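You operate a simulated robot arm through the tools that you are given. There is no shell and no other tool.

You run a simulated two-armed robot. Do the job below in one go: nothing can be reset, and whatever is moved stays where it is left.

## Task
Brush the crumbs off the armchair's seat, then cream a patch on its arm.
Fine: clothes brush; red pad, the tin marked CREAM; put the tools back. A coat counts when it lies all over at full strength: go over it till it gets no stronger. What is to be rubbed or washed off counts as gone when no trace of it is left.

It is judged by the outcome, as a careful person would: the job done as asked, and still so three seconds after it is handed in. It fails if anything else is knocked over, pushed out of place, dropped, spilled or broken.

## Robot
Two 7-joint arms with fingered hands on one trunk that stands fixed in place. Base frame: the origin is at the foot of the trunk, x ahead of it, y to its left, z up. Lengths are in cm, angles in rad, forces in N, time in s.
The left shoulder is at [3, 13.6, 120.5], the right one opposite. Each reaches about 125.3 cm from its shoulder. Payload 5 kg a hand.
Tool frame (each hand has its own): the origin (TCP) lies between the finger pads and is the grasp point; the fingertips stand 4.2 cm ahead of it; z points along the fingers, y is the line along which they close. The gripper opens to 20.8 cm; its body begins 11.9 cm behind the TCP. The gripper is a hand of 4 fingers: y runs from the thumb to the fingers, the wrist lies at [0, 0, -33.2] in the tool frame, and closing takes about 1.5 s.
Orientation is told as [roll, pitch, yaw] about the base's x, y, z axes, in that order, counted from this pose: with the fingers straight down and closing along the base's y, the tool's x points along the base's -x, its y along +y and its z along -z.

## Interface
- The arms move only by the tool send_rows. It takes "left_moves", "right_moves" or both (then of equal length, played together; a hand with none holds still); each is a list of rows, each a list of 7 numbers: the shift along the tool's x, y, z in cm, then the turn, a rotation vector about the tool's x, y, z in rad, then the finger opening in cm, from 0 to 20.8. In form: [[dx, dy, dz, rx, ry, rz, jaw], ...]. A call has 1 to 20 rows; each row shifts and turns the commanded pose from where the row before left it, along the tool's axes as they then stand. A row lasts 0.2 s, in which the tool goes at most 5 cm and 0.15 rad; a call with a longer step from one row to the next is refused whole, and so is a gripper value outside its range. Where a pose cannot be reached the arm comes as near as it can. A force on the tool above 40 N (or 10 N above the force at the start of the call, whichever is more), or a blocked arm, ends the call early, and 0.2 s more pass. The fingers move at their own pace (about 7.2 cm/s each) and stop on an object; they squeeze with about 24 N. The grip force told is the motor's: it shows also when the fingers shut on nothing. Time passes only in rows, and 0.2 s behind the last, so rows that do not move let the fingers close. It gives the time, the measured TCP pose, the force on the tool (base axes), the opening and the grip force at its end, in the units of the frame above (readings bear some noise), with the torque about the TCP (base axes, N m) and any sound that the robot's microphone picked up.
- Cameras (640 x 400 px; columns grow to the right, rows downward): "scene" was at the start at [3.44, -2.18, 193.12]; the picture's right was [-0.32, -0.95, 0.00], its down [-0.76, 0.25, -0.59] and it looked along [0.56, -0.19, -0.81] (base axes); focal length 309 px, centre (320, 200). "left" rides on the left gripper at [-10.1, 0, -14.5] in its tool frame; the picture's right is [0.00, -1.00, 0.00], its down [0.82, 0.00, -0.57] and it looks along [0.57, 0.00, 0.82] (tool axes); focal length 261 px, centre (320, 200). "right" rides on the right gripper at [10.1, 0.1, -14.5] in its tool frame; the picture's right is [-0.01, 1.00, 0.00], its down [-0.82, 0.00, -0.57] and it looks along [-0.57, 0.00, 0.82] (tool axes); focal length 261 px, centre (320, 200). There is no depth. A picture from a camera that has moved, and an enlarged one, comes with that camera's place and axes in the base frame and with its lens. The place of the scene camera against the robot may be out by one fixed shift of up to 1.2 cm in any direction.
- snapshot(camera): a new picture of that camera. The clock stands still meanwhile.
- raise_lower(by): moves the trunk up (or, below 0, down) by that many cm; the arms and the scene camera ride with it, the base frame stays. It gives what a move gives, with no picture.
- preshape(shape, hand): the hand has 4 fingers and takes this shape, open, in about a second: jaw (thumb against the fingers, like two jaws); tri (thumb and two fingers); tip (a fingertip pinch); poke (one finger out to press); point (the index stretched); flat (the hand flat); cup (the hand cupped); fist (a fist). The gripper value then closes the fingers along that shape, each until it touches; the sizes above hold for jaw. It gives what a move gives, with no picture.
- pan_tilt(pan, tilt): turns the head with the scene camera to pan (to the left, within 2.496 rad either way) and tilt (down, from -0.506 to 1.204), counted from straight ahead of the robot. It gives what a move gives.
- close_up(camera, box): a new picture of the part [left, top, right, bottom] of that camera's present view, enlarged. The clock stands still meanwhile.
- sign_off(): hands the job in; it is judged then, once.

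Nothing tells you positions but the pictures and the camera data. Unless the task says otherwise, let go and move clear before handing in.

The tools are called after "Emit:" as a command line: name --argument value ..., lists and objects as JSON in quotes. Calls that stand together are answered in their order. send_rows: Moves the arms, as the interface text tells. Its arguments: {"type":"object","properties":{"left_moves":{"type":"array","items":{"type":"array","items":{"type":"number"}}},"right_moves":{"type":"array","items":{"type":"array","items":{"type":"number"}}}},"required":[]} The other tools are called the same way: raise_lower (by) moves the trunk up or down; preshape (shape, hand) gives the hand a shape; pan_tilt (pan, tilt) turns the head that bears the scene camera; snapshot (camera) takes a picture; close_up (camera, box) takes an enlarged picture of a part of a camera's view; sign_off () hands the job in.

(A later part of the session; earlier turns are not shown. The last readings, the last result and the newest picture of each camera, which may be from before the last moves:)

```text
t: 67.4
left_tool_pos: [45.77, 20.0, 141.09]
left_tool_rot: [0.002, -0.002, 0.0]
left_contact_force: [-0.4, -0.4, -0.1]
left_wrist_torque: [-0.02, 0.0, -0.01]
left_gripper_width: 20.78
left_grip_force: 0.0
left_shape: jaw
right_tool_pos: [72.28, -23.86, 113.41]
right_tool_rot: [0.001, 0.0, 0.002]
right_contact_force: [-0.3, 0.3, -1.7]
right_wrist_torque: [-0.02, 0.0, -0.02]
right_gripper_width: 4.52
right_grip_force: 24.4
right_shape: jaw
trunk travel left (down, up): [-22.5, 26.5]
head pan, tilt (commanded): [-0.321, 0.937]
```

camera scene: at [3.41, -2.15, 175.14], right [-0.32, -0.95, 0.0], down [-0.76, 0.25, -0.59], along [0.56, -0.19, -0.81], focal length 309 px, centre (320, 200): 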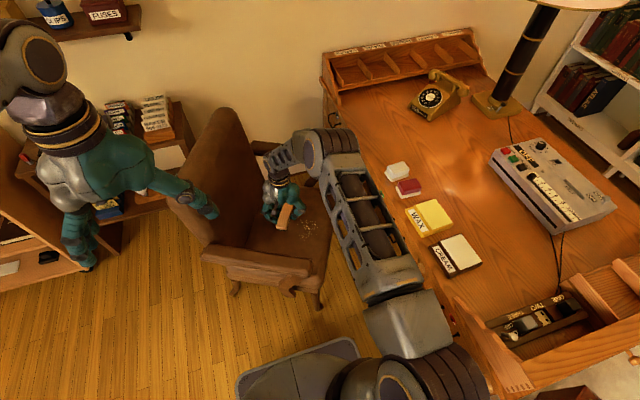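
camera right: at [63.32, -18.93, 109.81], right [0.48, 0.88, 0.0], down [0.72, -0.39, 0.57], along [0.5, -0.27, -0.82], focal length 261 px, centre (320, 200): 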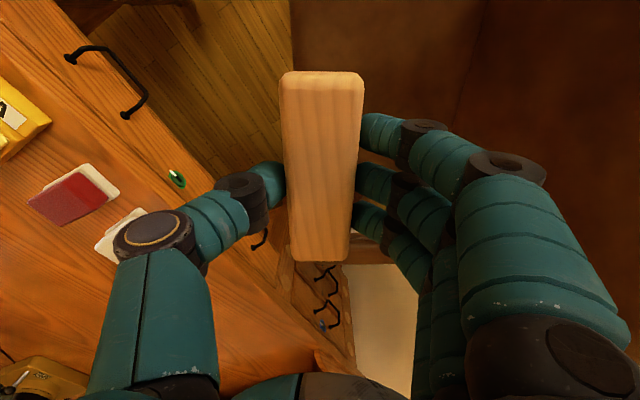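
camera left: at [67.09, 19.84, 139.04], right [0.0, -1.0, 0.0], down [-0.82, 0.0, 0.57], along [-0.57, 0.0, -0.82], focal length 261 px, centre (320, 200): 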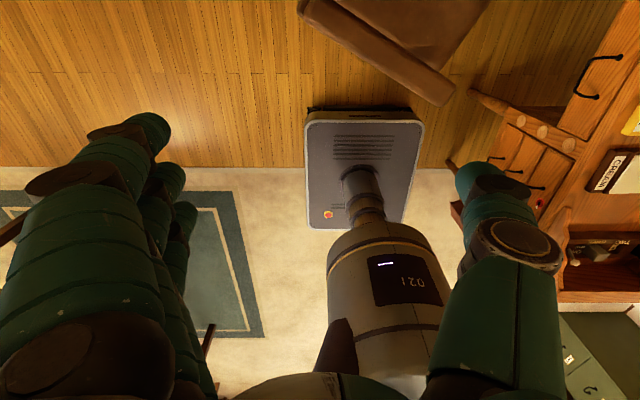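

Emit:
send_rows --right_moves '[[1.885, -3.02, 0.5, 0, 0, 0, 0], [1.885, -3.02, 0.5, 0, 0, 0, 0], [1.885, -3.02, 0.5, 0, 0, 0, 0], [1.885, -3.02, 0.5, 0, 0, 0, 0], [1.885, -3.02, 0.5, 0, 0, 0, 0], [1.885, -3.02, 0.5, 0, 0, 0, 0], [1.885, -3.02, 0.5, 0, 0, 0, 0], [1.885, -3.02, 0.5, 0, 0, 0, 0], [1.885, -3.02, 0.5, 0, 0, 0, 0], [1.885, -3.02, 0.5, 0, 0, 0, 0], [1.885, -3.02, 0.5, 0, 0, 0, 0], [1.885, -3.02, 0.5, 0, 0, 0, 0], [1.885, -3.02, 0.5, 0, 0, 0, 0], [1.885, -3.02, 0.5, 0, 0, 0, 0], [1.885, -3.02, 0.5, 0, 0, 0, 0], [1.885, -3.02, 0.5, 0, 0, 0, 0], [1.885, -3.02, 0.5, 0, 0, 0, 0], [1.885, -3.02, 0.5, 0, 0, 0, 0], [0, 0, 0, 0, 0, 0, 0]]'

Emit:
snapshot --camera "right"

Emit:
snapshot --camera "scene"

```text
t: 71.4
left_tool_pos: [45.8, 20.01, 141.02]
left_tool_rot: [0.001, 0.002, 0.001]
left_contact_force: [1.5, 0.1, -0.3]
left_wrist_torque: [-0.08, 0.02, 0.02]
left_gripper_width: 20.78
left_grip_force: 0.0
left_shape: jaw
right_tool_pos: [38.37, -78.13, 104.64]
right_tool_rot: [0.0, 0.001, -0.001]
right_contact_force: [0.3, 1.2, -0.6]
right_wrist_torque: [-0.05, 0.04, 0.06]
right_gripper_width: 4.52
right_grip_force: 24.6
right_shape: jaw
trunk travel left (down, up): [-22.5, 26.5]
head pan, tilt (commanded): [-0.321, 0.937]
```

```text
taken
camera right: at [28.18, -78.1, 118.99], right [0.0, 1.0, 0.0], down [0.82, 0.0, 0.57], along [0.57, 0.0, -0.82], focal length 261 px, centre (320, 200)
```

right: 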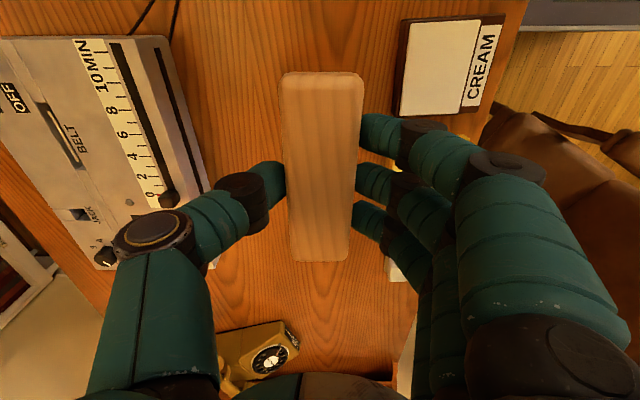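

```text
taken
camera scene: at [3.5, -2.05, 193.12], right [-0.32, -0.95, 0.0], down [-0.77, 0.25, -0.59], along [0.56, -0.19, -0.81], focal length 309 px, centre (320, 200)
```

scene: 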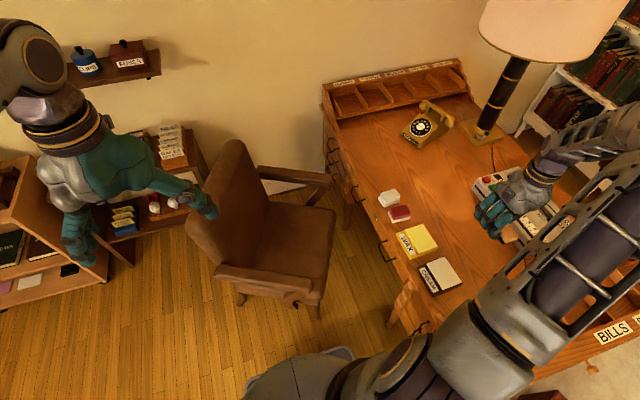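

At the brush's home, aligned as before. Lowering it gently.

Emit:
send_rows --right_moves '[[0, 0, 2, 0, 0, 0, 0], [0, 0, 2.5, 0, 0, 0, 0], [0, 0, 2.5, 0, 0, 0, 0], [0, 0, 2.5, 0, 0, 0, 0], [0, 0, 2.5, 0, 0, 0, 0], [0, 0, 2.5, 0, 0, 0, 0], [0, 0, 2.5, 0, 0, 0, 0], [0, 0, 2, 0, 0, 0, 0], [0, 0, 1.5, 0, 0, 0, 0], [0, 0, 0.6, 0, 0, 0, 0], [0, 0, 0, 0, 0, 0, 0]]'

Emit:
send_rows --right_moves '[[0, 0, 0.4, 0, 0, 0, 0], [0, 0, 0.3, 0, 0, 0, 0], [0, 0, 0.2, 0, 0, 0, 0], [0, 0, 0, 0, 0, 0, 0]]'

```text
t: 73.8
left_tool_pos: [45.76, 19.75, 140.93]
left_tool_rot: [0.0, -0.001, 0.0]
left_contact_force: [-0.1, 0.8, 0.2]
left_wrist_torque: [-0.02, 0.0, 0.01]
left_gripper_width: 20.81
left_grip_force: 0.1
left_shape: jaw
right_tool_pos: [38.33, -78.11, 83.26]
right_tool_rot: [0.0, 0.0, 0.0]
right_contact_force: [-0.1, 0.0, -1.3]
right_wrist_torque: [0.0, -0.03, 0.01]
right_gripper_width: 4.51
right_grip_force: 23.9
right_shape: jaw
trunk travel left (down, up): [-22.5, 26.5]
head pan, tilt (commanded): [-0.321, 0.937]
```

```text
t: 74.8
left_tool_pos: [45.85, 19.8, 141.02]
left_tool_rot: [0.0, 0.001, 0.001]
left_contact_force: [-0.3, 0.5, -0.3]
left_wrist_torque: [0.02, -0.01, 0.02]
left_gripper_width: 20.79
left_grip_force: 0.0
left_shape: jaw
right_tool_pos: [38.17, -78.1, 82.21]
right_tool_rot: [0.001, 0.001, 0.0]
right_contact_force: [-0.3, -0.8, -1.5]
right_wrist_torque: [0.0, -0.02, 0.01]
right_gripper_width: 4.49
right_grip_force: 24.6
right_shape: jaw
trunk travel left (down, up): [-22.5, 26.5]
head pan, tilt (commanded): [-0.321, 0.937]
```

Emit:
send_rows --right_moves '[[0, 0, 0.2, 0, 0, 0, 0], [0, 0, 0, 0, 0, 0, 0]]'

Emit:
send_rows --right_moves '[[0, 0, 0.15, 0, 0, 0, 0], [0, 0, 0, 0, 0, 0, 0]]'

```text
t: 75.4
left_tool_pos: [45.7, 19.85, 141.1]
left_tool_rot: [0.0, 0.0, 0.0]
left_contact_force: [-0.4, 0.2, 0.2]
left_wrist_torque: [0.01, -0.01, 0.02]
left_gripper_width: 20.78
left_grip_force: 0.1
left_shape: jaw
right_tool_pos: [38.14, -78.02, 82.0]
right_tool_rot: [-0.001, 0.001, -0.001]
right_contact_force: [0.2, -0.8, -1.4]
right_wrist_torque: [-0.03, -0.02, 0.0]
right_gripper_width: 4.53
right_grip_force: 24.1
right_shape: jaw
trunk travel left (down, up): [-22.5, 26.5]
head pan, tilt (commanded): [-0.321, 0.937]
```

```text
t: 76.0
left_tool_pos: [45.89, 19.79, 141.01]
left_tool_rot: [0.0, 0.0, -0.001]
left_contact_force: [0.2, -0.2, -0.4]
left_wrist_torque: [0.01, 0.02, 0.0]
left_gripper_width: 20.77
left_grip_force: 0.1
left_shape: jaw
right_tool_pos: [38.27, -78.15, 81.92]
right_tool_rot: [-0.001, 0.0, 0.0]
right_contact_force: [-0.5, -0.3, 2.0]
right_wrist_torque: [0.05, -0.03, -0.01]
right_gripper_width: 4.56
right_grip_force: 24.5
right_shape: jaw
trunk travel left (down, up): [-22.5, 26.5]
head pan, tilt (commanded): [-0.321, 0.937]
```

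The brush rests on the desk. Opening the fingers and rising straight up.

Emit:
send_rows --right_moves '[[0, 0, 0, 0, 0, 0, 5.5], [0, 0, 0, 0, 0, 0, 7], [0, 0, 0, 0, 0, 0, 9], [0, 0, 0, 0, 0, 0, 9.5], [0, 0, 0, 0, 0, 0, 9.5], [0, 0, -1, 0, 0, 0, 9.5], [0, 0, -2, 0, 0, 0, 9.5], [0, 0, -2.5, 0, 0, 0, 9.5], [0, 0, -2.5, 0, 0, 0, 9.5], [0, 0, -2.5, 0, 0, 0, 9.5], [0, 0, -2.5, 0, 0, 0, 9.5]]'

Emit:
snapshot --camera "right"

```text
t: 78.4
left_tool_pos: [45.73, 19.89, 141.14]
left_tool_rot: [0.0, 0.0, 0.0]
left_contact_force: [-0.1, 0.6, 0.0]
left_wrist_torque: [-0.06, -0.06, 0.02]
left_gripper_width: 20.78
left_grip_force: 0.1
left_shape: jaw
right_tool_pos: [38.06, -77.97, 94.97]
right_tool_rot: [0.001, 0.001, -0.001]
right_contact_force: [0.2, 0.6, 0.6]
right_wrist_torque: [-0.09, -0.05, 0.01]
right_gripper_width: 9.41
right_grip_force: 0.0
right_shape: jaw
trunk travel left (down, up): [-22.5, 26.5]
head pan, tilt (commanded): [-0.321, 0.937]
```

```text
taken
camera right: at [27.97, -78.0, 109.35], right [0.0, 1.0, 0.0], down [0.82, 0.0, 0.57], along [0.57, 0.0, -0.82], focal length 261 px, centre (320, 200)
```

right: 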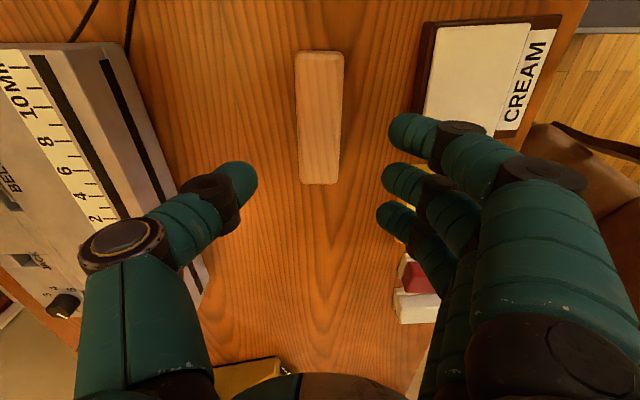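

The brush is back in place. Now I'll move over the red pad for a close look.

Emit:
send_rows --right_moves '[[-1, 1, -3, 0, 0, 0, 11], [-2.9, 2, -1, 0, 0, 0, 12], [-2.9, 2, -0.6, 0, 0, 0, 12], [-2.9, 2, -0.6, 0, 0, 0, 12], [-2.9, 2, -0.6, 0, 0, 0, 12], [-2.9, 2, -0.6, 0, 0, 0, 12], [-2.9, 2, 0, 0, 0, 0, 12], [-2.9, 2, 0, 0, 0, 0, 12], [-2.9, 2, 0, 0, 0, 0, 12], [-2.5, 1, 0, 0, 0, 0, 12], [0, 0, 0, 0, 0, 0, 12]]'

Emit:
snapshot --camera "right"

Emit:
close_up --camera "scene" --box '[360, 170, 488, 300]'

```text
t: 80.8
left_tool_pos: [45.69, 19.79, 141.11]
left_tool_rot: [0.001, -0.003, 0.002]
left_contact_force: [-0.5, 0.2, 0.2]
left_wrist_torque: [0.01, -0.08, -0.02]
left_gripper_width: 20.76
left_grip_force: 0.1
left_shape: jaw
right_tool_pos: [64.79, -60.11, 101.61]
right_tool_rot: [0.0, 0.0, 0.0]
right_contact_force: [-0.2, 0.1, 0.7]
right_wrist_torque: [-0.02, -0.02, -0.01]
right_gripper_width: 11.9
right_grip_force: 0.0
right_shape: jaw
trunk travel left (down, up): [-22.5, 26.5]
head pan, tilt (commanded): [-0.321, 0.937]
```

```text
taken
camera right: at [54.66, -60.11, 116.0], right [0.01, 1.0, 0.0], down [0.82, 0.0, 0.57], along [0.57, 0.0, -0.82], focal length 261 px, centre (320, 200)
```

right: 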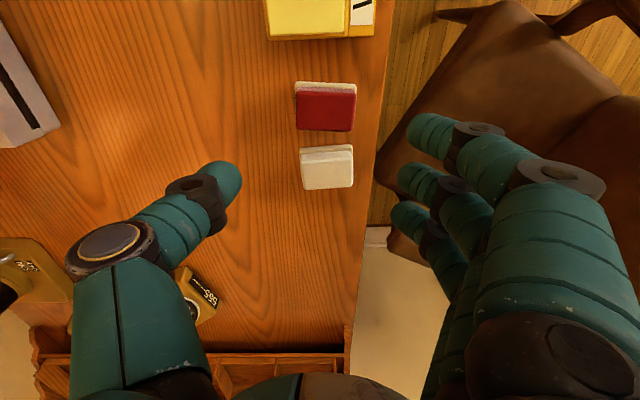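

```text
3.08 times, centred on (424, 235) of scene
camera zoom: at [3.33, -2.18, 193.12], right [-0.32, -0.95, 0.0], down [-0.76, 0.25, -0.59], along [0.56, -0.19, -0.81], focal length 951 px, centre (0, 92)
```

zoom: 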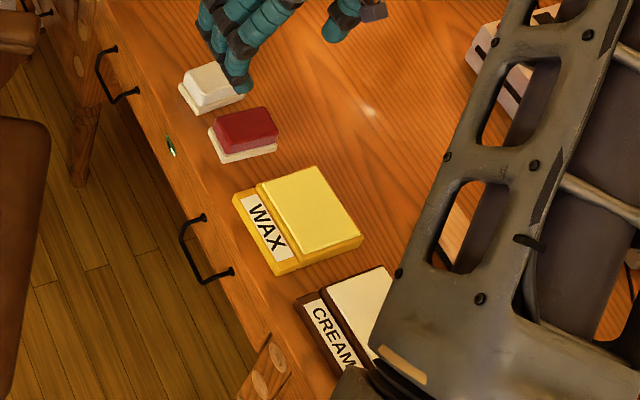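

Emit:
close_up --camera "right" --box '[270, 60, 390, 200]'

```text
2.86 times, centred on (330, 130) of right
camera zoom: at [54.66, -60.11, 116.0], right [0.01, 1.0, 0.0], down [0.82, 0.0, 0.57], along [0.57, 0.0, -0.82], focal length 745 px, centre (291, 400)
```

zoom: 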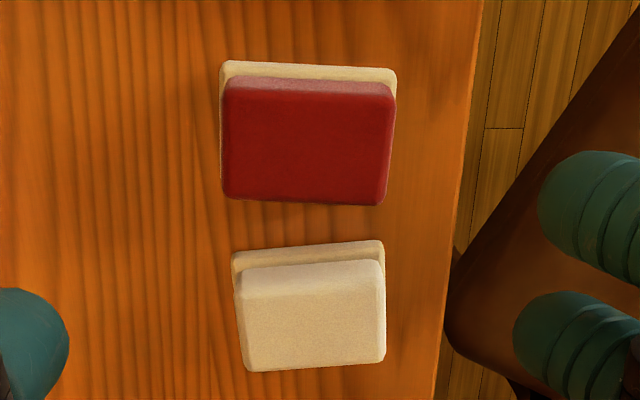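

The red grip block is about 7.4 × 5 cm, centred near (64.9, -59.4), top z ≈ 81.2. Before loading the pad, I'll look closely at both chair arms for any marked or worn patch.

Emit:
close_up --camera "scene" --box '[210, 255, 266, 290]'

Emit:
close_up --camera "scene" --box '[260, 262, 316, 297]'

Emit:
close_up --camera "scene" --box '[254, 160, 334, 205]'

Emit:
close_up --camera "right" --box '[360, 130, 560, 260]'

```text
11.43 times, centred on (238, 272) of scene
camera zoom: at [3.33, -2.18, 193.12], right [-0.32, -0.95, 0.0], down [-0.76, 0.25, -0.59], along [0.56, -0.19, -0.81], focal length 3531 px, centre (1257, -629)
```

zoom: 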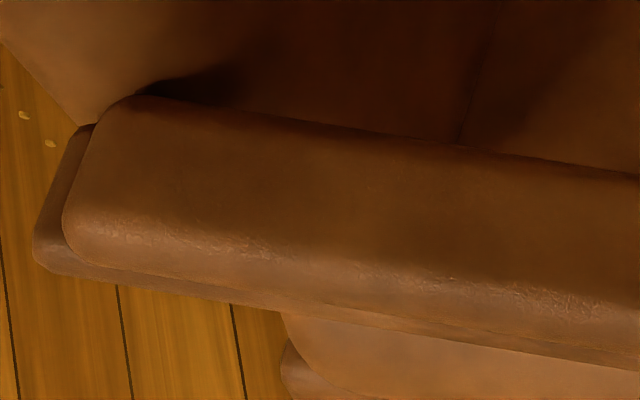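

```text
11.43 times, centred on (288, 280) of scene
camera zoom: at [3.33, -2.18, 193.12], right [-0.32, -0.95, 0.0], down [-0.76, 0.25, -0.59], along [0.56, -0.19, -0.81], focal length 3531 px, centre (686, -709)
```

zoom: 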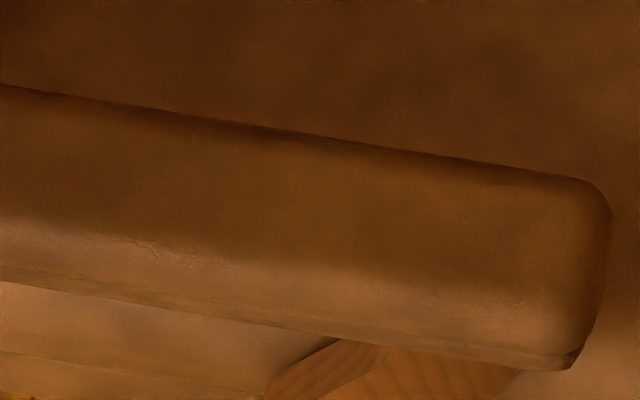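

```text
8.00 times, centred on (294, 182) of scene
camera zoom: at [3.33, -2.18, 193.12], right [-0.32, -0.95, 0.0], down [-0.76, 0.25, -0.59], along [0.56, -0.19, -0.81], focal length 2472 px, centre (528, 340)
```

zoom: 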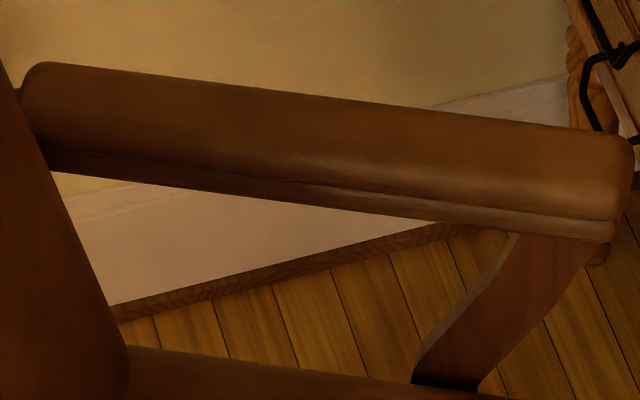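

```text
3.08 times, centred on (460, 195) of right
camera zoom: at [54.66, -60.11, 116.0], right [0.01, 1.0, 0.0], down [0.82, 0.0, 0.57], along [0.57, 0.0, -0.82], focal length 802 px, centre (-111, 215)
```

zoom: 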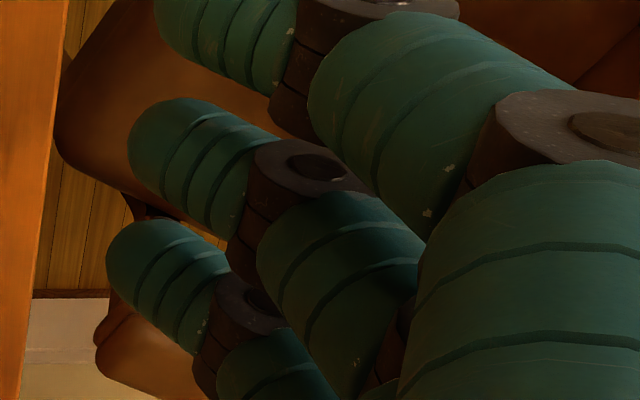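

Neither arm bears a marked patch, so I'll cream the middle of the near arm's top. Now going down around the red pad's grip block.

Emit:
send_rows --right_moves '[[0, 0.35, 2, 0, 0, 0.02, 12], [0, 0.35, 2, 0, 0, 0.02, 12], [0, 0, 2, 0, 0, 0, 11.5], [0, 0, 2, 0, 0, 0, 11.5], [0, 0, 2, 0, 0, 0, 11.5], [0, 0, 2, 0, 0, 0, 11.5], [0, 0, 2, 0, 0, 0, 11.5], [0, 0, 0, 0, 0, 0, 11.5]]'

Emit:
snapshot --camera "right"

Emit:
close_up --camera "scene" --box '[360, 160, 460, 240]'

```text
t: 82.6
left_tool_pos: [45.77, 19.95, 140.94]
left_tool_rot: [0.001, -0.002, -0.001]
left_contact_force: [0.2, 0.2, -0.3]
left_wrist_torque: [-0.05, -0.05, -0.01]
left_gripper_width: 20.75
left_grip_force: 0.0
left_shape: jaw
right_tool_pos: [64.95, -59.38, 87.52]
right_tool_rot: [-0.001, 0.0, -0.042]
right_contact_force: [0.0, 1.1, -0.3]
right_wrist_torque: [-0.04, -0.01, 0.02]
right_gripper_width: 11.61
right_grip_force: 0.0
right_shape: jaw
trunk travel left (down, up): [-22.5, 26.5]
head pan, tilt (commanded): [-0.321, 0.937]
```

```text
taken
camera right: at [54.75, -59.06, 101.88], right [0.05, 1.0, 0.0], down [0.82, -0.04, 0.57], along [0.57, -0.03, -0.82], focal length 261 px, centre (320, 200)
```

right: 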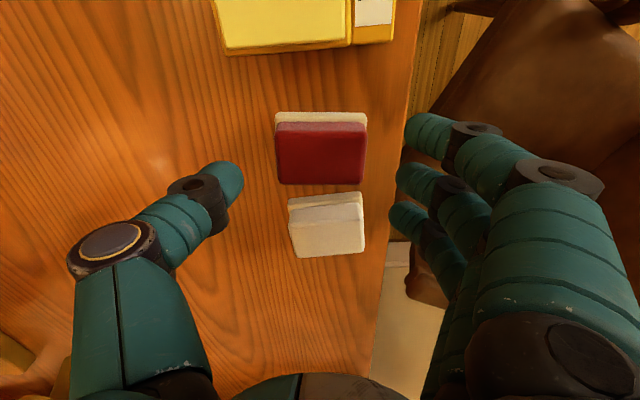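

```text
5.00 times, centred on (410, 200) of scene
camera zoom: at [3.38, -2.13, 193.12], right [-0.32, -0.95, 0.0], down [-0.76, 0.25, -0.59], along [0.56, -0.19, -0.81], focal length 1545 px, centre (-130, 200)
```

zoom: 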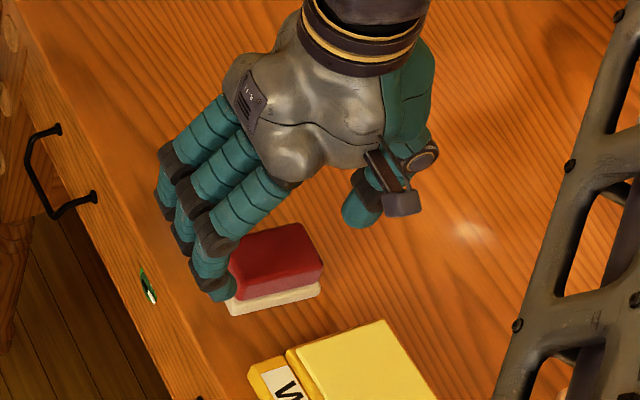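

The hand is centred on the pad, but in the jaw shape the three fingers span wider than the block's end face and come near the white pad. I'll rise a little and try the three-point shape instead.

Emit:
send_rows --right_moves '[[0, 0, -2.5, 0, 0, 0, 11.5], [0, 0, -2.5, 0, 0, 0, 11.5], [0, 0, -2.5, 0, 0, 0, 11.5], [0, 0, -2.5, 0, 0, 0, 11.5]]'

Emit:
preshape --hand "right" --shape "tri"

Emit:
snapshot --camera "right"

Emit:
close_up --camera "scene" --box '[360, 130, 460, 220]'

```text
t: 83.6
left_tool_pos: [45.71, 19.77, 141.08]
left_tool_rot: [0.0, -0.001, 0.0]
left_contact_force: [-1.0, 0.4, -0.2]
left_wrist_torque: [-0.06, -0.06, 0.0]
left_gripper_width: 20.77
left_grip_force: 0.1
left_shape: jaw
right_tool_pos: [64.79, -59.29, 97.31]
right_tool_rot: [0.0, 0.001, -0.041]
right_contact_force: [-1.1, 1.1, -1.7]
right_wrist_torque: [-0.1, -0.05, 0.0]
right_gripper_width: 11.56
right_grip_force: 0.0
right_shape: jaw
trunk travel left (down, up): [-22.5, 26.5]
head pan, tilt (commanded): [-0.321, 0.937]
```

```text
t: 84.5
left_tool_pos: [45.74, 19.74, 141.04]
left_tool_rot: [0.0, -0.001, -0.001]
left_contact_force: [0.5, 0.5, -0.6]
left_wrist_torque: [-0.01, -0.03, 0.01]
left_gripper_width: 20.79
left_grip_force: 0.1
left_shape: jaw
right_tool_pos: [64.76, -59.49, 97.26]
right_tool_rot: [0.0, 0.0, -0.04]
right_contact_force: [-0.1, -0.2, 0.6]
right_wrist_torque: [-0.03, 0.0, 0.02]
right_gripper_width: 20.79
right_grip_force: 0.0
right_shape: tri
trunk travel left (down, up): [-22.5, 26.5]
head pan, tilt (commanded): [-0.321, 0.937]
```

```text
taken
camera right: at [54.6, -58.99, 111.67], right [0.05, 1.0, 0.0], down [0.82, -0.04, 0.57], along [0.57, -0.03, -0.82], focal length 261 px, centre (320, 200)
```

right: 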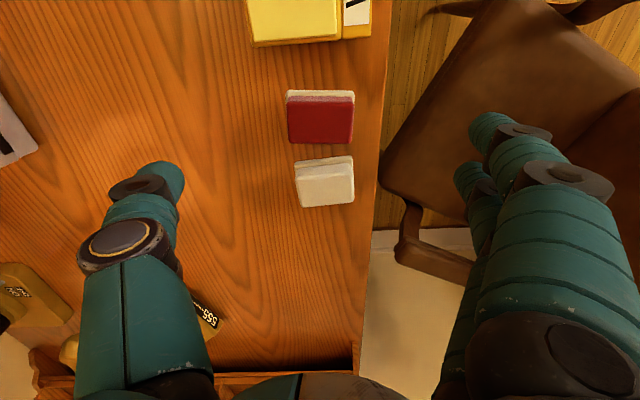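

```text
4.44 times, centred on (410, 175) of scene
camera zoom: at [3.4, -2.14, 193.12], right [-0.32, -0.95, 0.0], down [-0.76, 0.25, -0.59], along [0.56, -0.19, -0.81], focal length 1373 px, centre (-80, 311)
```

zoom: 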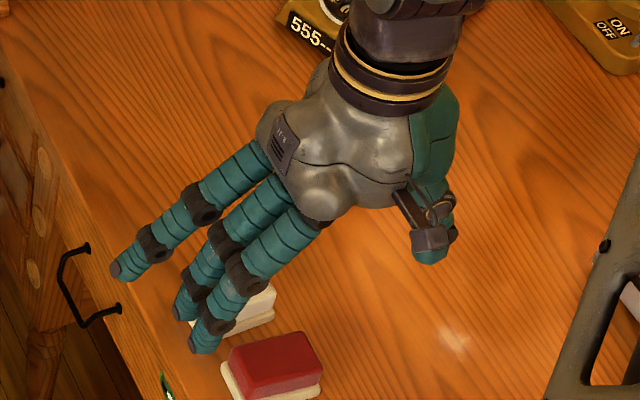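

The three-point shape leaves one finger sticking out, so I'll go back to the jaw shape and turn the hand a quarter turn, so all three fingers lie along the block's long face.

Emit:
preshape --hand "right" --shape "jaw"

Emit:
send_rows --right_moves '[[0, 0, 0, 0, 0, -0.131, 18], [0, 0, 0, 0, 0, -0.131, 15], [0, 0, 0, 0, 0, -0.131, 12], [0, 0, 0, 0, 0, -0.131, 10], [0, 0, 0, 0, 0, -0.131, 8], [0, 0, 0, 0, 0, -0.131, 7.5], [0, 0, 0, 0, 0, -0.131, 7.5], [0, 0, 0, 0, 0, -0.131, 7.5], [0, 0, 0, 0, 0, -0.131, 7.5], [0, 0, 0, 0, 0, -0.131, 7.5], [0, 0, 0, 0, 0, -0.131, 7.5], [0, 0, 0, 0, 0, -0.13, 7.5], [0, 0, 0, 0, 0, 0, 7.5]]'

Emit:
snapshot --camera "right"

Emit:
snapshot --camera "scene"

```text
t: 85.4
left_tool_pos: [45.88, 19.74, 140.89]
left_tool_rot: [0.002, 0.001, -0.001]
left_contact_force: [-0.4, 0.6, 0.1]
left_wrist_torque: [0.01, -0.03, -0.02]
left_gripper_width: 20.8
left_grip_force: 0.1
left_shape: jaw
right_tool_pos: [64.78, -59.44, 97.35]
right_tool_rot: [0.001, 0.0, -0.04]
right_contact_force: [-1.6, -0.6, 0.4]
right_wrist_torque: [0.0, -0.01, -0.02]
right_gripper_width: 20.8
right_grip_force: 0.0
right_shape: jaw
trunk travel left (down, up): [-22.5, 26.5]
head pan, tilt (commanded): [-0.321, 0.937]
```

```text
t: 88.2
left_tool_pos: [45.97, 20.04, 141.06]
left_tool_rot: [-0.001, 0.001, 0.002]
left_contact_force: [0.0, 0.7, -1.6]
left_wrist_torque: [-0.13, 0.05, 0.02]
left_gripper_width: 20.77
left_grip_force: 0.0
left_shape: jaw
right_tool_pos: [65.06, -59.27, 97.63]
right_tool_rot: [-0.002, 0.002, 1.532]
right_contact_force: [0.9, 0.9, 0.1]
right_wrist_torque: [-0.15, 0.06, -0.01]
right_gripper_width: 7.57
right_grip_force: 0.2
right_shape: jaw
trunk travel left (down, up): [-22.5, 26.5]
head pan, tilt (commanded): [-0.321, 0.937]
```

```text
taken
camera right: at [64.51, -69.38, 111.96], right [-1.0, 0.04, 0.0], down [0.04, 0.82, 0.57], along [0.02, 0.57, -0.82], focal length 261 px, centre (320, 200)
```

right: 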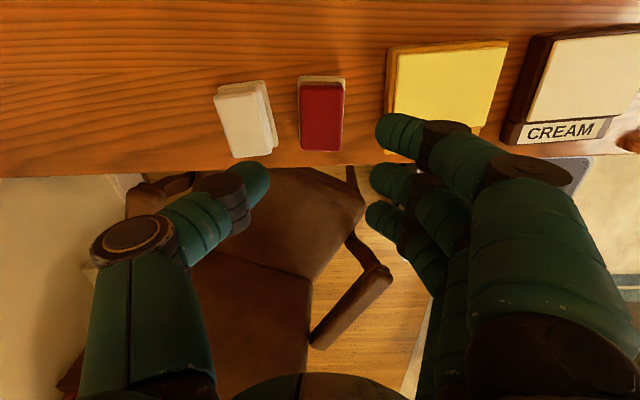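

```text
taken
camera scene: at [3.51, -1.92, 193.12], right [-0.32, -0.95, 0.0], down [-0.77, 0.25, -0.59], along [0.56, -0.19, -0.81], focal length 309 px, centre (320, 200)
```

scene: 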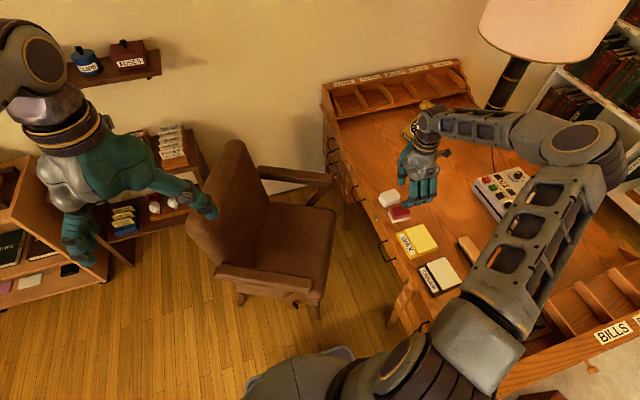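

Emit:
close_up --camera "right" --box '[190, 60, 510, 260]'

```text
2.00 times, centred on (350, 160) of right
camera zoom: at [64.51, -69.38, 111.96], right [-1.0, 0.04, 0.0], down [0.04, 0.82, 0.57], along [0.02, 0.57, -0.82], focal length 521 px, centre (260, 280)
```

zoom: 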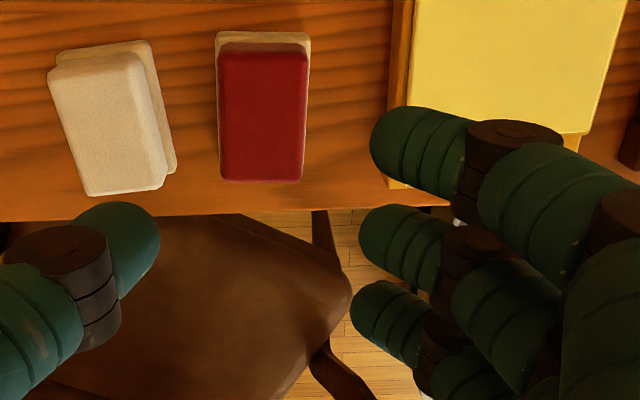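

The block is 5.0 cm across between thumb and fingers, and a grip at tool z ≈ 83.5 keeps the thumb joint just over the white pad. I'll go partway down with a narrow opening and check.

Emit:
send_rows --right_moves '[[0.38, 0.3, 1, 0, 0, 0, 6.5], [0, 0.3, 2, 0, 0, 0, 6.2], [0, 0, 2, 0, 0, 0, 6.2], [0, 0, 2, 0, 0, 0, 6.2], [0, 0, 2, 0, 0, 0, 6.2], [0, 0, 1.5, 0, 0, 0, 6.2], [0, 0, 0, 0, 0, 0, 6.2]]'

Emit:
snapshot --camera "right"

Emit:
close_up --camera "right" --box '[220, 100, 420, 240]'

Emit:
close_up --camera "scene" --box '[370, 150, 450, 230]'

```text
t: 89.8
left_tool_pos: [45.82, 19.86, 140.96]
left_tool_rot: [0.0, -0.002, 0.0]
left_contact_force: [-0.7, -0.6, 0.7]
left_wrist_torque: [-0.03, -0.03, -0.01]
left_gripper_width: 20.77
left_grip_force: 0.0
left_shape: jaw
right_tool_pos: [64.31, -59.65, 86.96]
right_tool_rot: [0.002, 0.0, 1.532]
right_contact_force: [0.5, 0.6, 0.4]
right_wrist_torque: [-0.04, -0.05, 0.03]
right_gripper_width: 6.25
right_grip_force: 0.1
right_shape: jaw
trunk travel left (down, up): [-22.5, 26.5]
head pan, tilt (commanded): [-0.321, 0.937]
```

```text
taken
camera right: at [63.73, -69.8, 101.42], right [-1.0, 0.04, 0.0], down [0.04, 0.82, 0.57], along [0.03, 0.57, -0.82], focal length 261 px, centre (320, 200)
```

right: 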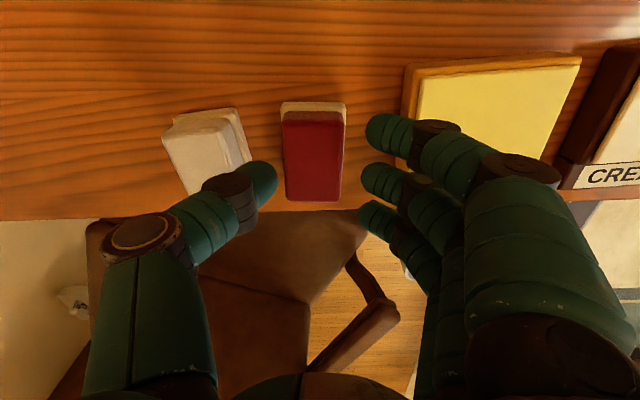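

```text
2.86 times, centred on (320, 170) of right
camera zoom: at [63.73, -69.8, 101.42], right [-1.0, 0.04, 0.0], down [0.04, 0.82, 0.57], along [0.03, 0.57, -0.82], focal length 745 px, centre (320, 286)
```

zoom: 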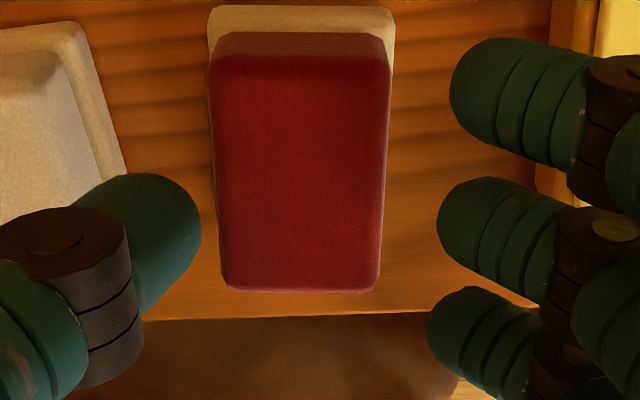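

```text
5.00 times, centred on (410, 190) of scene
camera zoom: at [3.39, -2.14, 193.12], right [-0.32, -0.95, 0.0], down [-0.76, 0.25, -0.59], along [0.56, -0.19, -0.81], focal length 1545 px, centre (-130, 250)
```

zoom: 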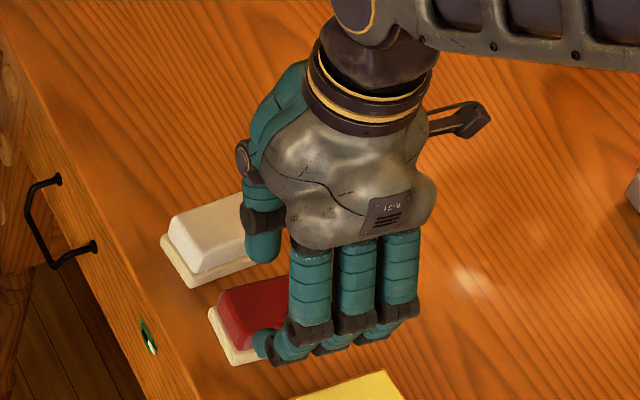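

Alignment is good along the block; I'll ease 0.15 cm away on the thumb side and lower to gripping height.

Emit:
send_rows --right_moves '[[0, -0.15, 0.8, 0, 0, 0, 6.2], [0, 0, 0.8, 0, 0, 0, 6.2], [0, 0, 0.8, 0, 0, 0, 6.2], [0, 0, 0.6, 0, 0, 0, 6.2], [0, 0, 0.3, 0, 0, 0, 6.2], [0, 0, 0, 0, 0, 0, 6.2]]'

Emit:
snapshot --camera "right"

Emit:
close_up --camera "scene" --box '[370, 160, 440, 230]'

```text
t: 91.2
left_tool_pos: [45.85, 19.84, 140.99]
left_tool_rot: [0.001, 0.001, 0.0]
left_contact_force: [-0.2, -0.5, 0.2]
left_wrist_torque: [-0.01, -0.02, -0.02]
left_gripper_width: 20.77
left_grip_force: 0.1
left_shape: jaw
right_tool_pos: [64.55, -59.69, 83.68]
right_tool_rot: [0.0, 0.0, 1.531]
right_contact_force: [-0.5, -0.7, -0.5]
right_wrist_torque: [-0.01, -0.02, 0.01]
right_gripper_width: 6.24
right_grip_force: 0.0
right_shape: jaw
trunk travel left (down, up): [-22.5, 26.5]
head pan, tilt (commanded): [-0.321, 0.937]
```

```text
taken
camera right: at [63.91, -69.88, 98.1], right [-1.0, 0.04, 0.0], down [0.04, 0.82, 0.57], along [0.03, 0.57, -0.82], focal length 261 px, centre (320, 200)
```

right: 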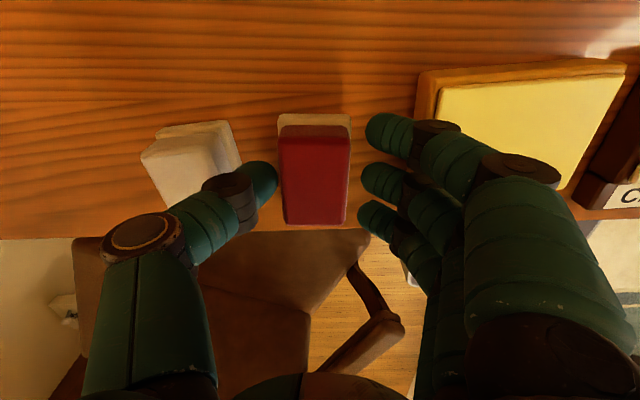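

```text
5.71 times, centred on (405, 195) of scene
camera zoom: at [3.42, -2.17, 193.12], right [-0.32, -0.95, 0.0], down [-0.76, 0.25, -0.59], along [0.56, -0.19, -0.81], focal length 1765 px, centre (-166, 229)
```

zoom: 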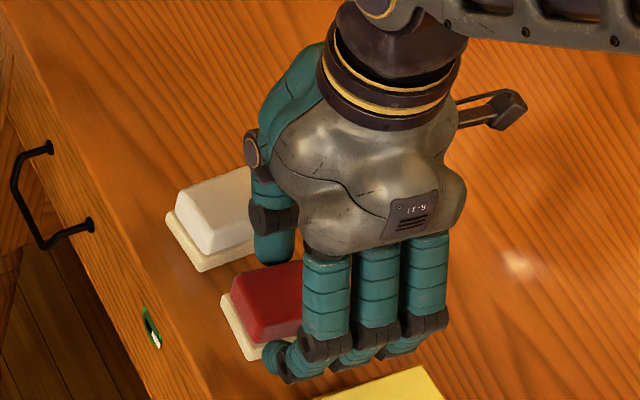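

Clear of the white pad on all sides. Lowering a touch more and closing.

Emit:
send_rows --right_moves '[[0, 0, 0.25, 0, 0, 0, 6.2], [0, 0, 0, 0, 0, 0, 5.5], [0, 0, 0, 0, 0, 0, 4.8], [0, 0, 0, 0, 0, 0, 3], [0, 0, 0, 0, 0, 0, 0], [0, 0, 0, 0, 0, 0, 0], [0, 0, 0, 0, 0, 0, 0]]'

Emit:
snapshot --camera "right"

Emit:
close_up --camera "scene" --box '[370, 160, 440, 230]'

```text
t: 92.8
left_tool_pos: [45.83, 19.78, 140.99]
left_tool_rot: [0.001, 0.001, 0.0]
left_contact_force: [0.6, 1.0, 0.7]
left_wrist_torque: [0.0, -0.02, -0.03]
left_gripper_width: 20.79
left_grip_force: 0.0
left_shape: jaw
right_tool_pos: [64.38, -59.73, 83.32]
right_tool_rot: [0.0, 0.0, 1.532]
right_contact_force: [0.1, -0.5, 0.3]
right_wrist_torque: [-0.01, -0.01, 0.02]
right_gripper_width: 4.64
right_grip_force: 24.2
right_shape: jaw
trunk travel left (down, up): [-22.5, 26.5]
head pan, tilt (commanded): [-0.321, 0.937]
```

```text
taken
camera right: at [63.9, -69.88, 97.8], right [-1.0, 0.04, 0.0], down [0.04, 0.82, 0.57], along [0.03, 0.57, -0.82], focal length 261 px, centre (320, 200)
```

right: 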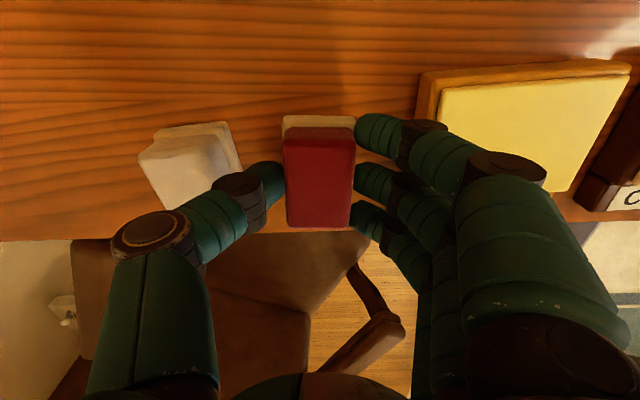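

```text
5.71 times, centred on (405, 195) of scene
camera zoom: at [3.43, -2.18, 193.12], right [-0.32, -0.95, 0.0], down [-0.76, 0.25, -0.59], along [0.56, -0.19, -0.81], focal length 1765 px, centre (-166, 229)
```

zoom: 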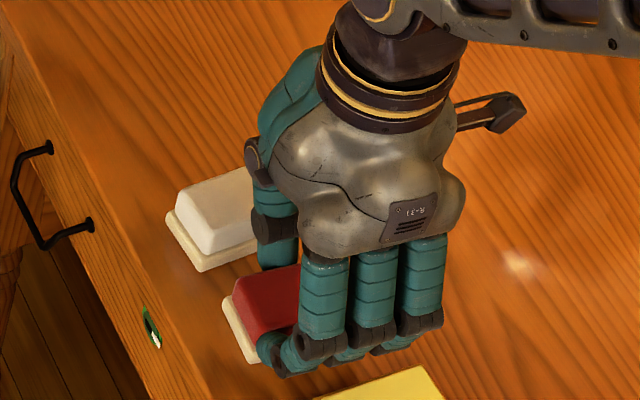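

The red pad is gripped (4.64 cm, 24 N); its home tool pose is about (64.7, -59.7, 83.3), yaw 1.53. Lifting it straight up and checking.

Emit:
send_rows --right_moves '[[0, 0, -0.5, 0, 0, 0, 0], [0, 0, -1, 0, 0, 0, 0], [0, 0, -2, 0, 0, 0, 0], [0, 0, -2.5, 0, 0, 0, 0], [0, 0, -2.5, 0, 0, 0, 0], [0, 0, -2.5, 0, 0, 0, 0], [0, 0, -2.5, 0, 0, 0, 0], [0, 0, 0, 0, 0, 0, 0]]'

Emit:
snapshot --camera "right"

Emit:
close_up --camera "scene" --box '[360, 120, 480, 300]'

```text
t: 94.6
left_tool_pos: [45.93, 19.66, 141.05]
left_tool_rot: [0.001, 0.001, 0.001]
left_contact_force: [-0.5, -1.0, -0.5]
left_wrist_torque: [-0.01, 0.02, -0.02]
left_gripper_width: 20.77
left_grip_force: 0.0
left_shape: jaw
right_tool_pos: [64.74, -59.84, 96.88]
right_tool_rot: [0.001, 0.0, 1.531]
right_contact_force: [0.0, 0.0, -0.8]
right_wrist_torque: [0.03, -0.01, 0.01]
right_gripper_width: 4.66
right_grip_force: 23.8
right_shape: jaw
trunk travel left (down, up): [-22.5, 26.5]
head pan, tilt (commanded): [-0.321, 0.937]
```

```text
taken
camera right: at [64.23, -69.95, 111.19], right [-1.0, 0.04, 0.0], down [0.04, 0.82, 0.57], along [0.03, 0.57, -0.82], focal length 261 px, centre (320, 200)
```

right: 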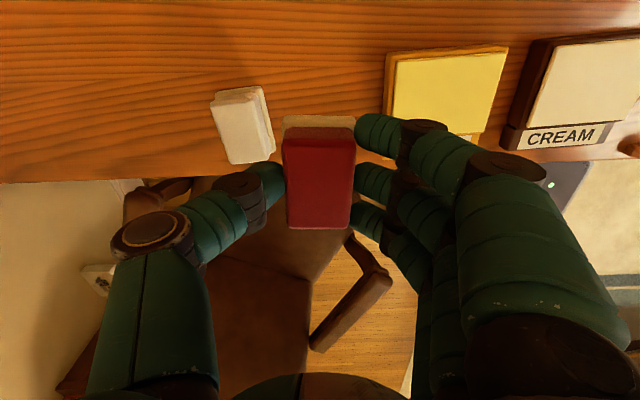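

```text
2.22 times, centred on (420, 210) of scene
camera zoom: at [3.49, -2.22, 193.11], right [-0.32, -0.95, 0.0], down [-0.77, 0.25, -0.59], along [0.56, -0.19, -0.81], focal length 687 px, centre (98, 178)
```

zoom: 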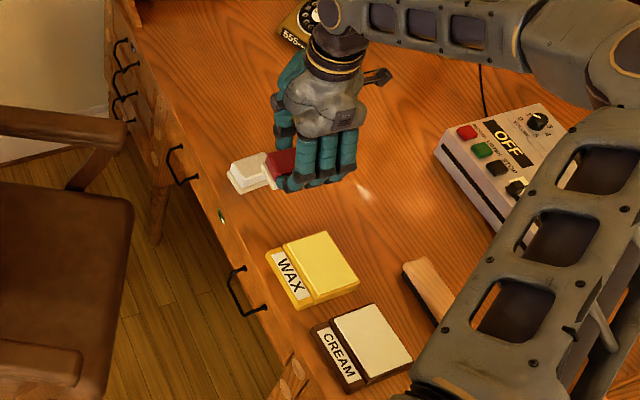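

Lifted cleanly. Now I'll turn the pad so its long side lies along the cream slab and carry it over the CREAM tin.

Emit:
send_rows --right_moves '[[0, 0, -0.2, 0, 0, 0.135, 0], [0, 0, -0.2, 0, 0, 0.135, 0], [0, 0, -0.2, 0, 0, 0.135, 0], [0, 0, -0.2, 0, 0, 0.135, 0], [0, 0, -0.2, 0, 0, 0.135, 0], [0, 0, -0.2, 0, 0, 0.135, 0], [0, 0, -0.2, 0, 0, 0.135, 0], [0, 0, -0.2, 0, 0, 0.135, 0], [0, 0, -0.2, 0, 0, 0.135, 0], [0, 0, 0, 0, 0, 0.135, 0], [0, 0, 0, 0, 0, 0.133, 0], [3.06, -0.11, 0, 0, 0, 0, 0], [3.5, -0.13, 0, 0, 0, 0, 0], [3.5, -0.13, 0, 0, 0, 0, 0], [3.5, -0.13, 0, 0, 0, 0, 0], [3.5, -0.13, 0, 0, 0, 0, 0], [3.5, -0.13, 0, 0, 0, 0, 0], [3.5, -0.13, 0, 0, 0, 0, 0], [3.5, -0.13, 0, 0, 0, 0, 0], [3.0, -0.13, 0, 0, 0, 0, 0]]'

Emit:
snapshot --camera "right"

Emit:
snapshot --camera "scene"

```text
t: 98.8
left_tool_pos: [45.74, 19.9, 140.98]
left_tool_rot: [0.0, -0.001, 0.0]
left_contact_force: [-0.9, -0.6, -0.1]
left_wrist_torque: [-0.02, -0.09, 0.0]
left_gripper_width: 20.76
left_grip_force: 0.0
left_shape: jaw
right_tool_pos: [33.93, -62.44, 98.73]
right_tool_rot: [0.0, -0.001, 0.05]
right_contact_force: [0.1, -0.1, -1.0]
right_wrist_torque: [-0.06, 0.02, -0.04]
right_gripper_width: 4.65
right_grip_force: 23.9
right_shape: jaw
trunk travel left (down, up): [-22.5, 26.5]
head pan, tilt (commanded): [-0.321, 0.937]
```

```text
taken
camera right: at [23.71, -62.91, 113.13], right [-0.05, 1.0, 0.0], down [0.82, 0.04, 0.57], along [0.57, 0.03, -0.82], focal length 261 px, centre (320, 200)
```

right: 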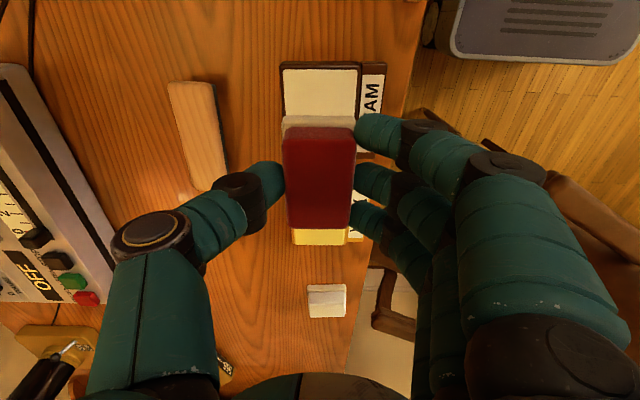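

```text
taken
camera scene: at [3.29, -2.16, 193.13], right [-0.31, -0.95, 0.0], down [-0.76, 0.25, -0.59], along [0.56, -0.19, -0.81], focal length 309 px, centre (320, 200)
```

scene: 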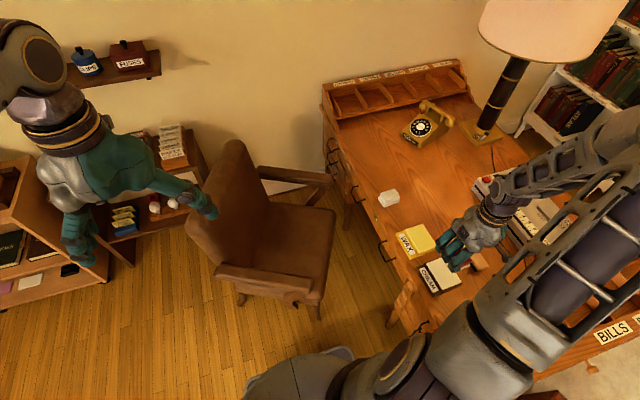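

The pad is lined up over the cream slab. Lowering it till it touches.

Emit:
send_rows --right_moves '[[-0.2, 0.1, 2, 0, 0, 0, 0], [0, 0, 2.5, 0, 0, 0, 0], [0, 0, 2.5, 0, 0, 0, 0], [0, 0, 2, 0, 0, 0, 0], [0, 0, 1.5, 0, 0, 0, 0], [0, 0, 0.7, 0, 0, 0, 0], [0, 0, 0, 0, 0, 0, 0]]'

Emit:
snapshot --camera "right"

Emit:
close_up --camera "scene" --box '[400, 220, 490, 300]'

```text
t: 100.4
left_tool_pos: [45.84, 19.76, 141.1]
left_tool_rot: [0.001, 0.0, 0.001]
left_contact_force: [0.4, -0.5, -0.9]
left_wrist_torque: [-0.02, 0.01, 0.03]
left_gripper_width: 20.78
left_grip_force: 0.0
left_shape: jaw
right_tool_pos: [34.24, -62.4, 87.65]
right_tool_rot: [0.001, 0.0, 0.049]
right_contact_force: [-0.1, -0.3, -0.9]
right_wrist_torque: [0.03, 0.01, 0.0]
right_gripper_width: 4.66
right_grip_force: 24.1
right_shape: jaw
trunk travel left (down, up): [-22.5, 26.5]
head pan, tilt (commanded): [-0.321, 0.937]
```

```text
taken
camera right: at [24.03, -62.81, 101.93], right [-0.04, 1.0, 0.0], down [0.82, 0.04, 0.57], along [0.57, 0.03, -0.82], focal length 261 px, centre (320, 200)
```

right: 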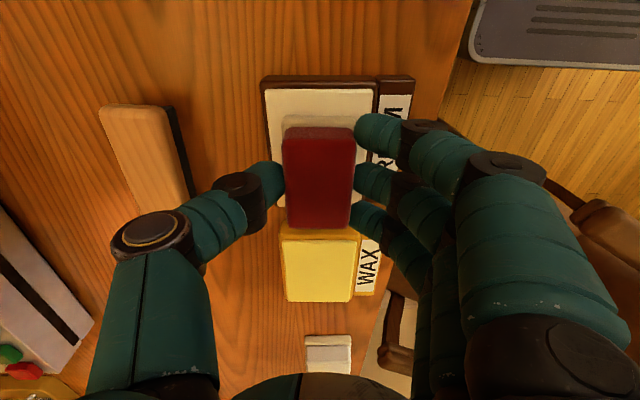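

```text
5.00 times, centred on (445, 260) of scene
camera zoom: at [3.42, -2.16, 193.12], right [-0.32, -0.95, 0.0], down [-0.76, 0.25, -0.59], along [0.56, -0.19, -0.81], focal length 1545 px, centre (-305, -100)
```

zoom: 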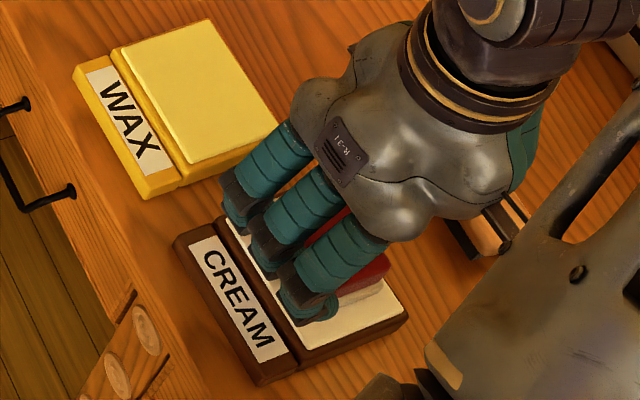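

Emit:
send_rows --right_moves '[[0, 0, 0.5, 0, 0, 0, 0], [0, 0, 0.5, 0, 0, 0, 0], [0, 0, 0.4, 0, 0, 0, 0], [0, 0, 0, 0, 0, 0, 0]]'

Emit:
send_rows --right_moves '[[0, 0, 0.25, 0, 0, 0, 0], [0, 0, 0.25, 0, 0, 0, 0], [0, 0, 0, 0, 0, 0, 0]]'

```text
t: 101.2
left_tool_pos: [45.69, 19.93, 141.01]
left_tool_rot: [0.0, -0.002, 0.0]
left_contact_force: [0.3, -0.5, 0.2]
left_wrist_torque: [0.07, 0.02, -0.05]
left_gripper_width: 20.78
left_grip_force: 0.1
left_shape: jaw
right_tool_pos: [34.28, -62.5, 86.82]
right_tool_rot: [-0.004, -0.001, 0.049]
right_contact_force: [-7.0, 6.6, 36.5]
right_wrist_torque: [0.51, 0.26, 0.03]
right_gripper_width: 4.91
right_grip_force: 23.9
right_shape: jaw
trunk travel left (down, up): [-22.5, 26.5]
head pan, tilt (commanded): [-0.321, 0.937]
stopped in row 3 (right hand): the force on the tool passed its limit at 43 N (the readings are from after the stop); the commanded pose is now the measured one
```

```text
t: 101.6
left_tool_pos: [45.84, 19.93, 141.07]
left_tool_rot: [-0.001, 0.0, 0.0]
left_contact_force: [-0.4, -0.9, 0.0]
left_wrist_torque: [0.05, 0.04, -0.02]
left_gripper_width: 20.78
left_grip_force: 0.1
left_shape: jaw
right_tool_pos: [34.24, -62.51, 86.59]
right_tool_rot: [-0.006, -0.003, 0.048]
right_contact_force: [-9.3, 8.3, 40.4]
right_wrist_torque: [0.56, 0.23, -0.01]
right_gripper_width: 5.0
right_grip_force: 24.1
right_shape: jaw
trunk travel left (down, up): [-22.5, 26.5]
head pan, tilt (commanded): [-0.321, 0.937]
stopped in row 2 (right hand): the force on the tool passed its limit at 50 N (the readings are from after the stop); the commanded pose is now the measured one
```

Contact came earlier than expected and it pressed too hard. I'll back off at once and check how the pad sits in the hand and whether the tin moved.

Emit:
send_rows --right_moves '[[0, 0, -0.3, 0, 0, 0, 0], [0, 0, 0, 0, 0, 0, 0]]'

Emit:
snapshot --camera "right"

Emit:
close_up --camera "scene" --box '[400, 220, 490, 300]'

```text
t: 102.2
left_tool_pos: [45.8, 20.02, 141.06]
left_tool_rot: [-0.002, -0.001, 0.001]
left_contact_force: [0.3, 0.6, -1.8]
left_wrist_torque: [0.04, -0.03, 0.01]
left_gripper_width: 20.78
left_grip_force: 0.0
left_shape: jaw
right_tool_pos: [34.24, -62.52, 86.66]
right_tool_rot: [-0.005, -0.004, 0.049]
right_contact_force: [-6.5, 6.3, 17.9]
right_wrist_torque: [0.32, 0.16, 0.05]
right_gripper_width: 4.94
right_grip_force: 23.8
right_shape: jaw
trunk travel left (down, up): [-22.5, 26.5]
head pan, tilt (commanded): [-0.321, 0.937]
```

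```text
taken
camera right: at [24.11, -62.91, 101.06], right [-0.04, 1.0, -0.01], down [0.82, 0.04, 0.57], along [0.57, 0.02, -0.82], focal length 261 px, centre (320, 200)
```

right: 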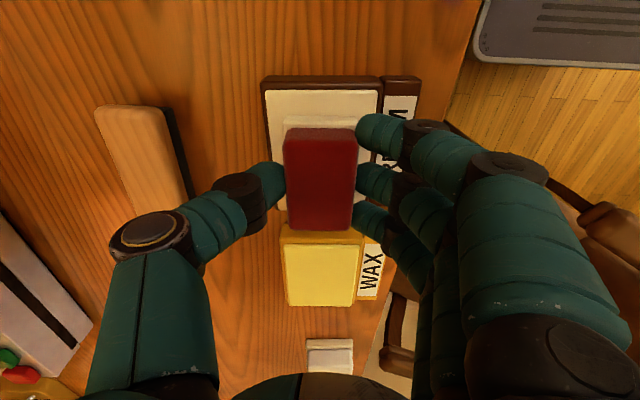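

```text
5.00 times, centred on (445, 260) of scene
camera zoom: at [3.3, -2.0, 193.11], right [-0.32, -0.95, 0.0], down [-0.76, 0.25, -0.59], along [0.56, -0.19, -0.81], focal length 1545 px, centre (-305, -100)
```

zoom: 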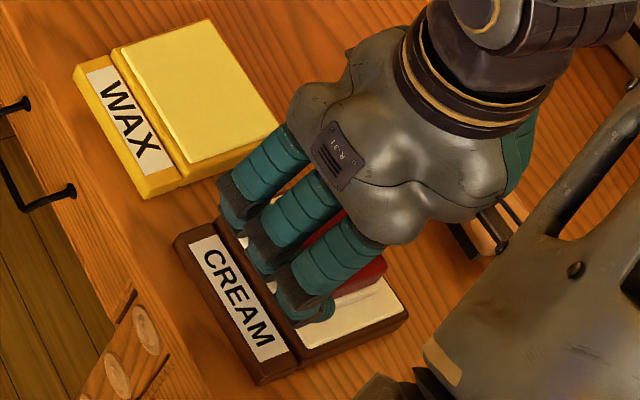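

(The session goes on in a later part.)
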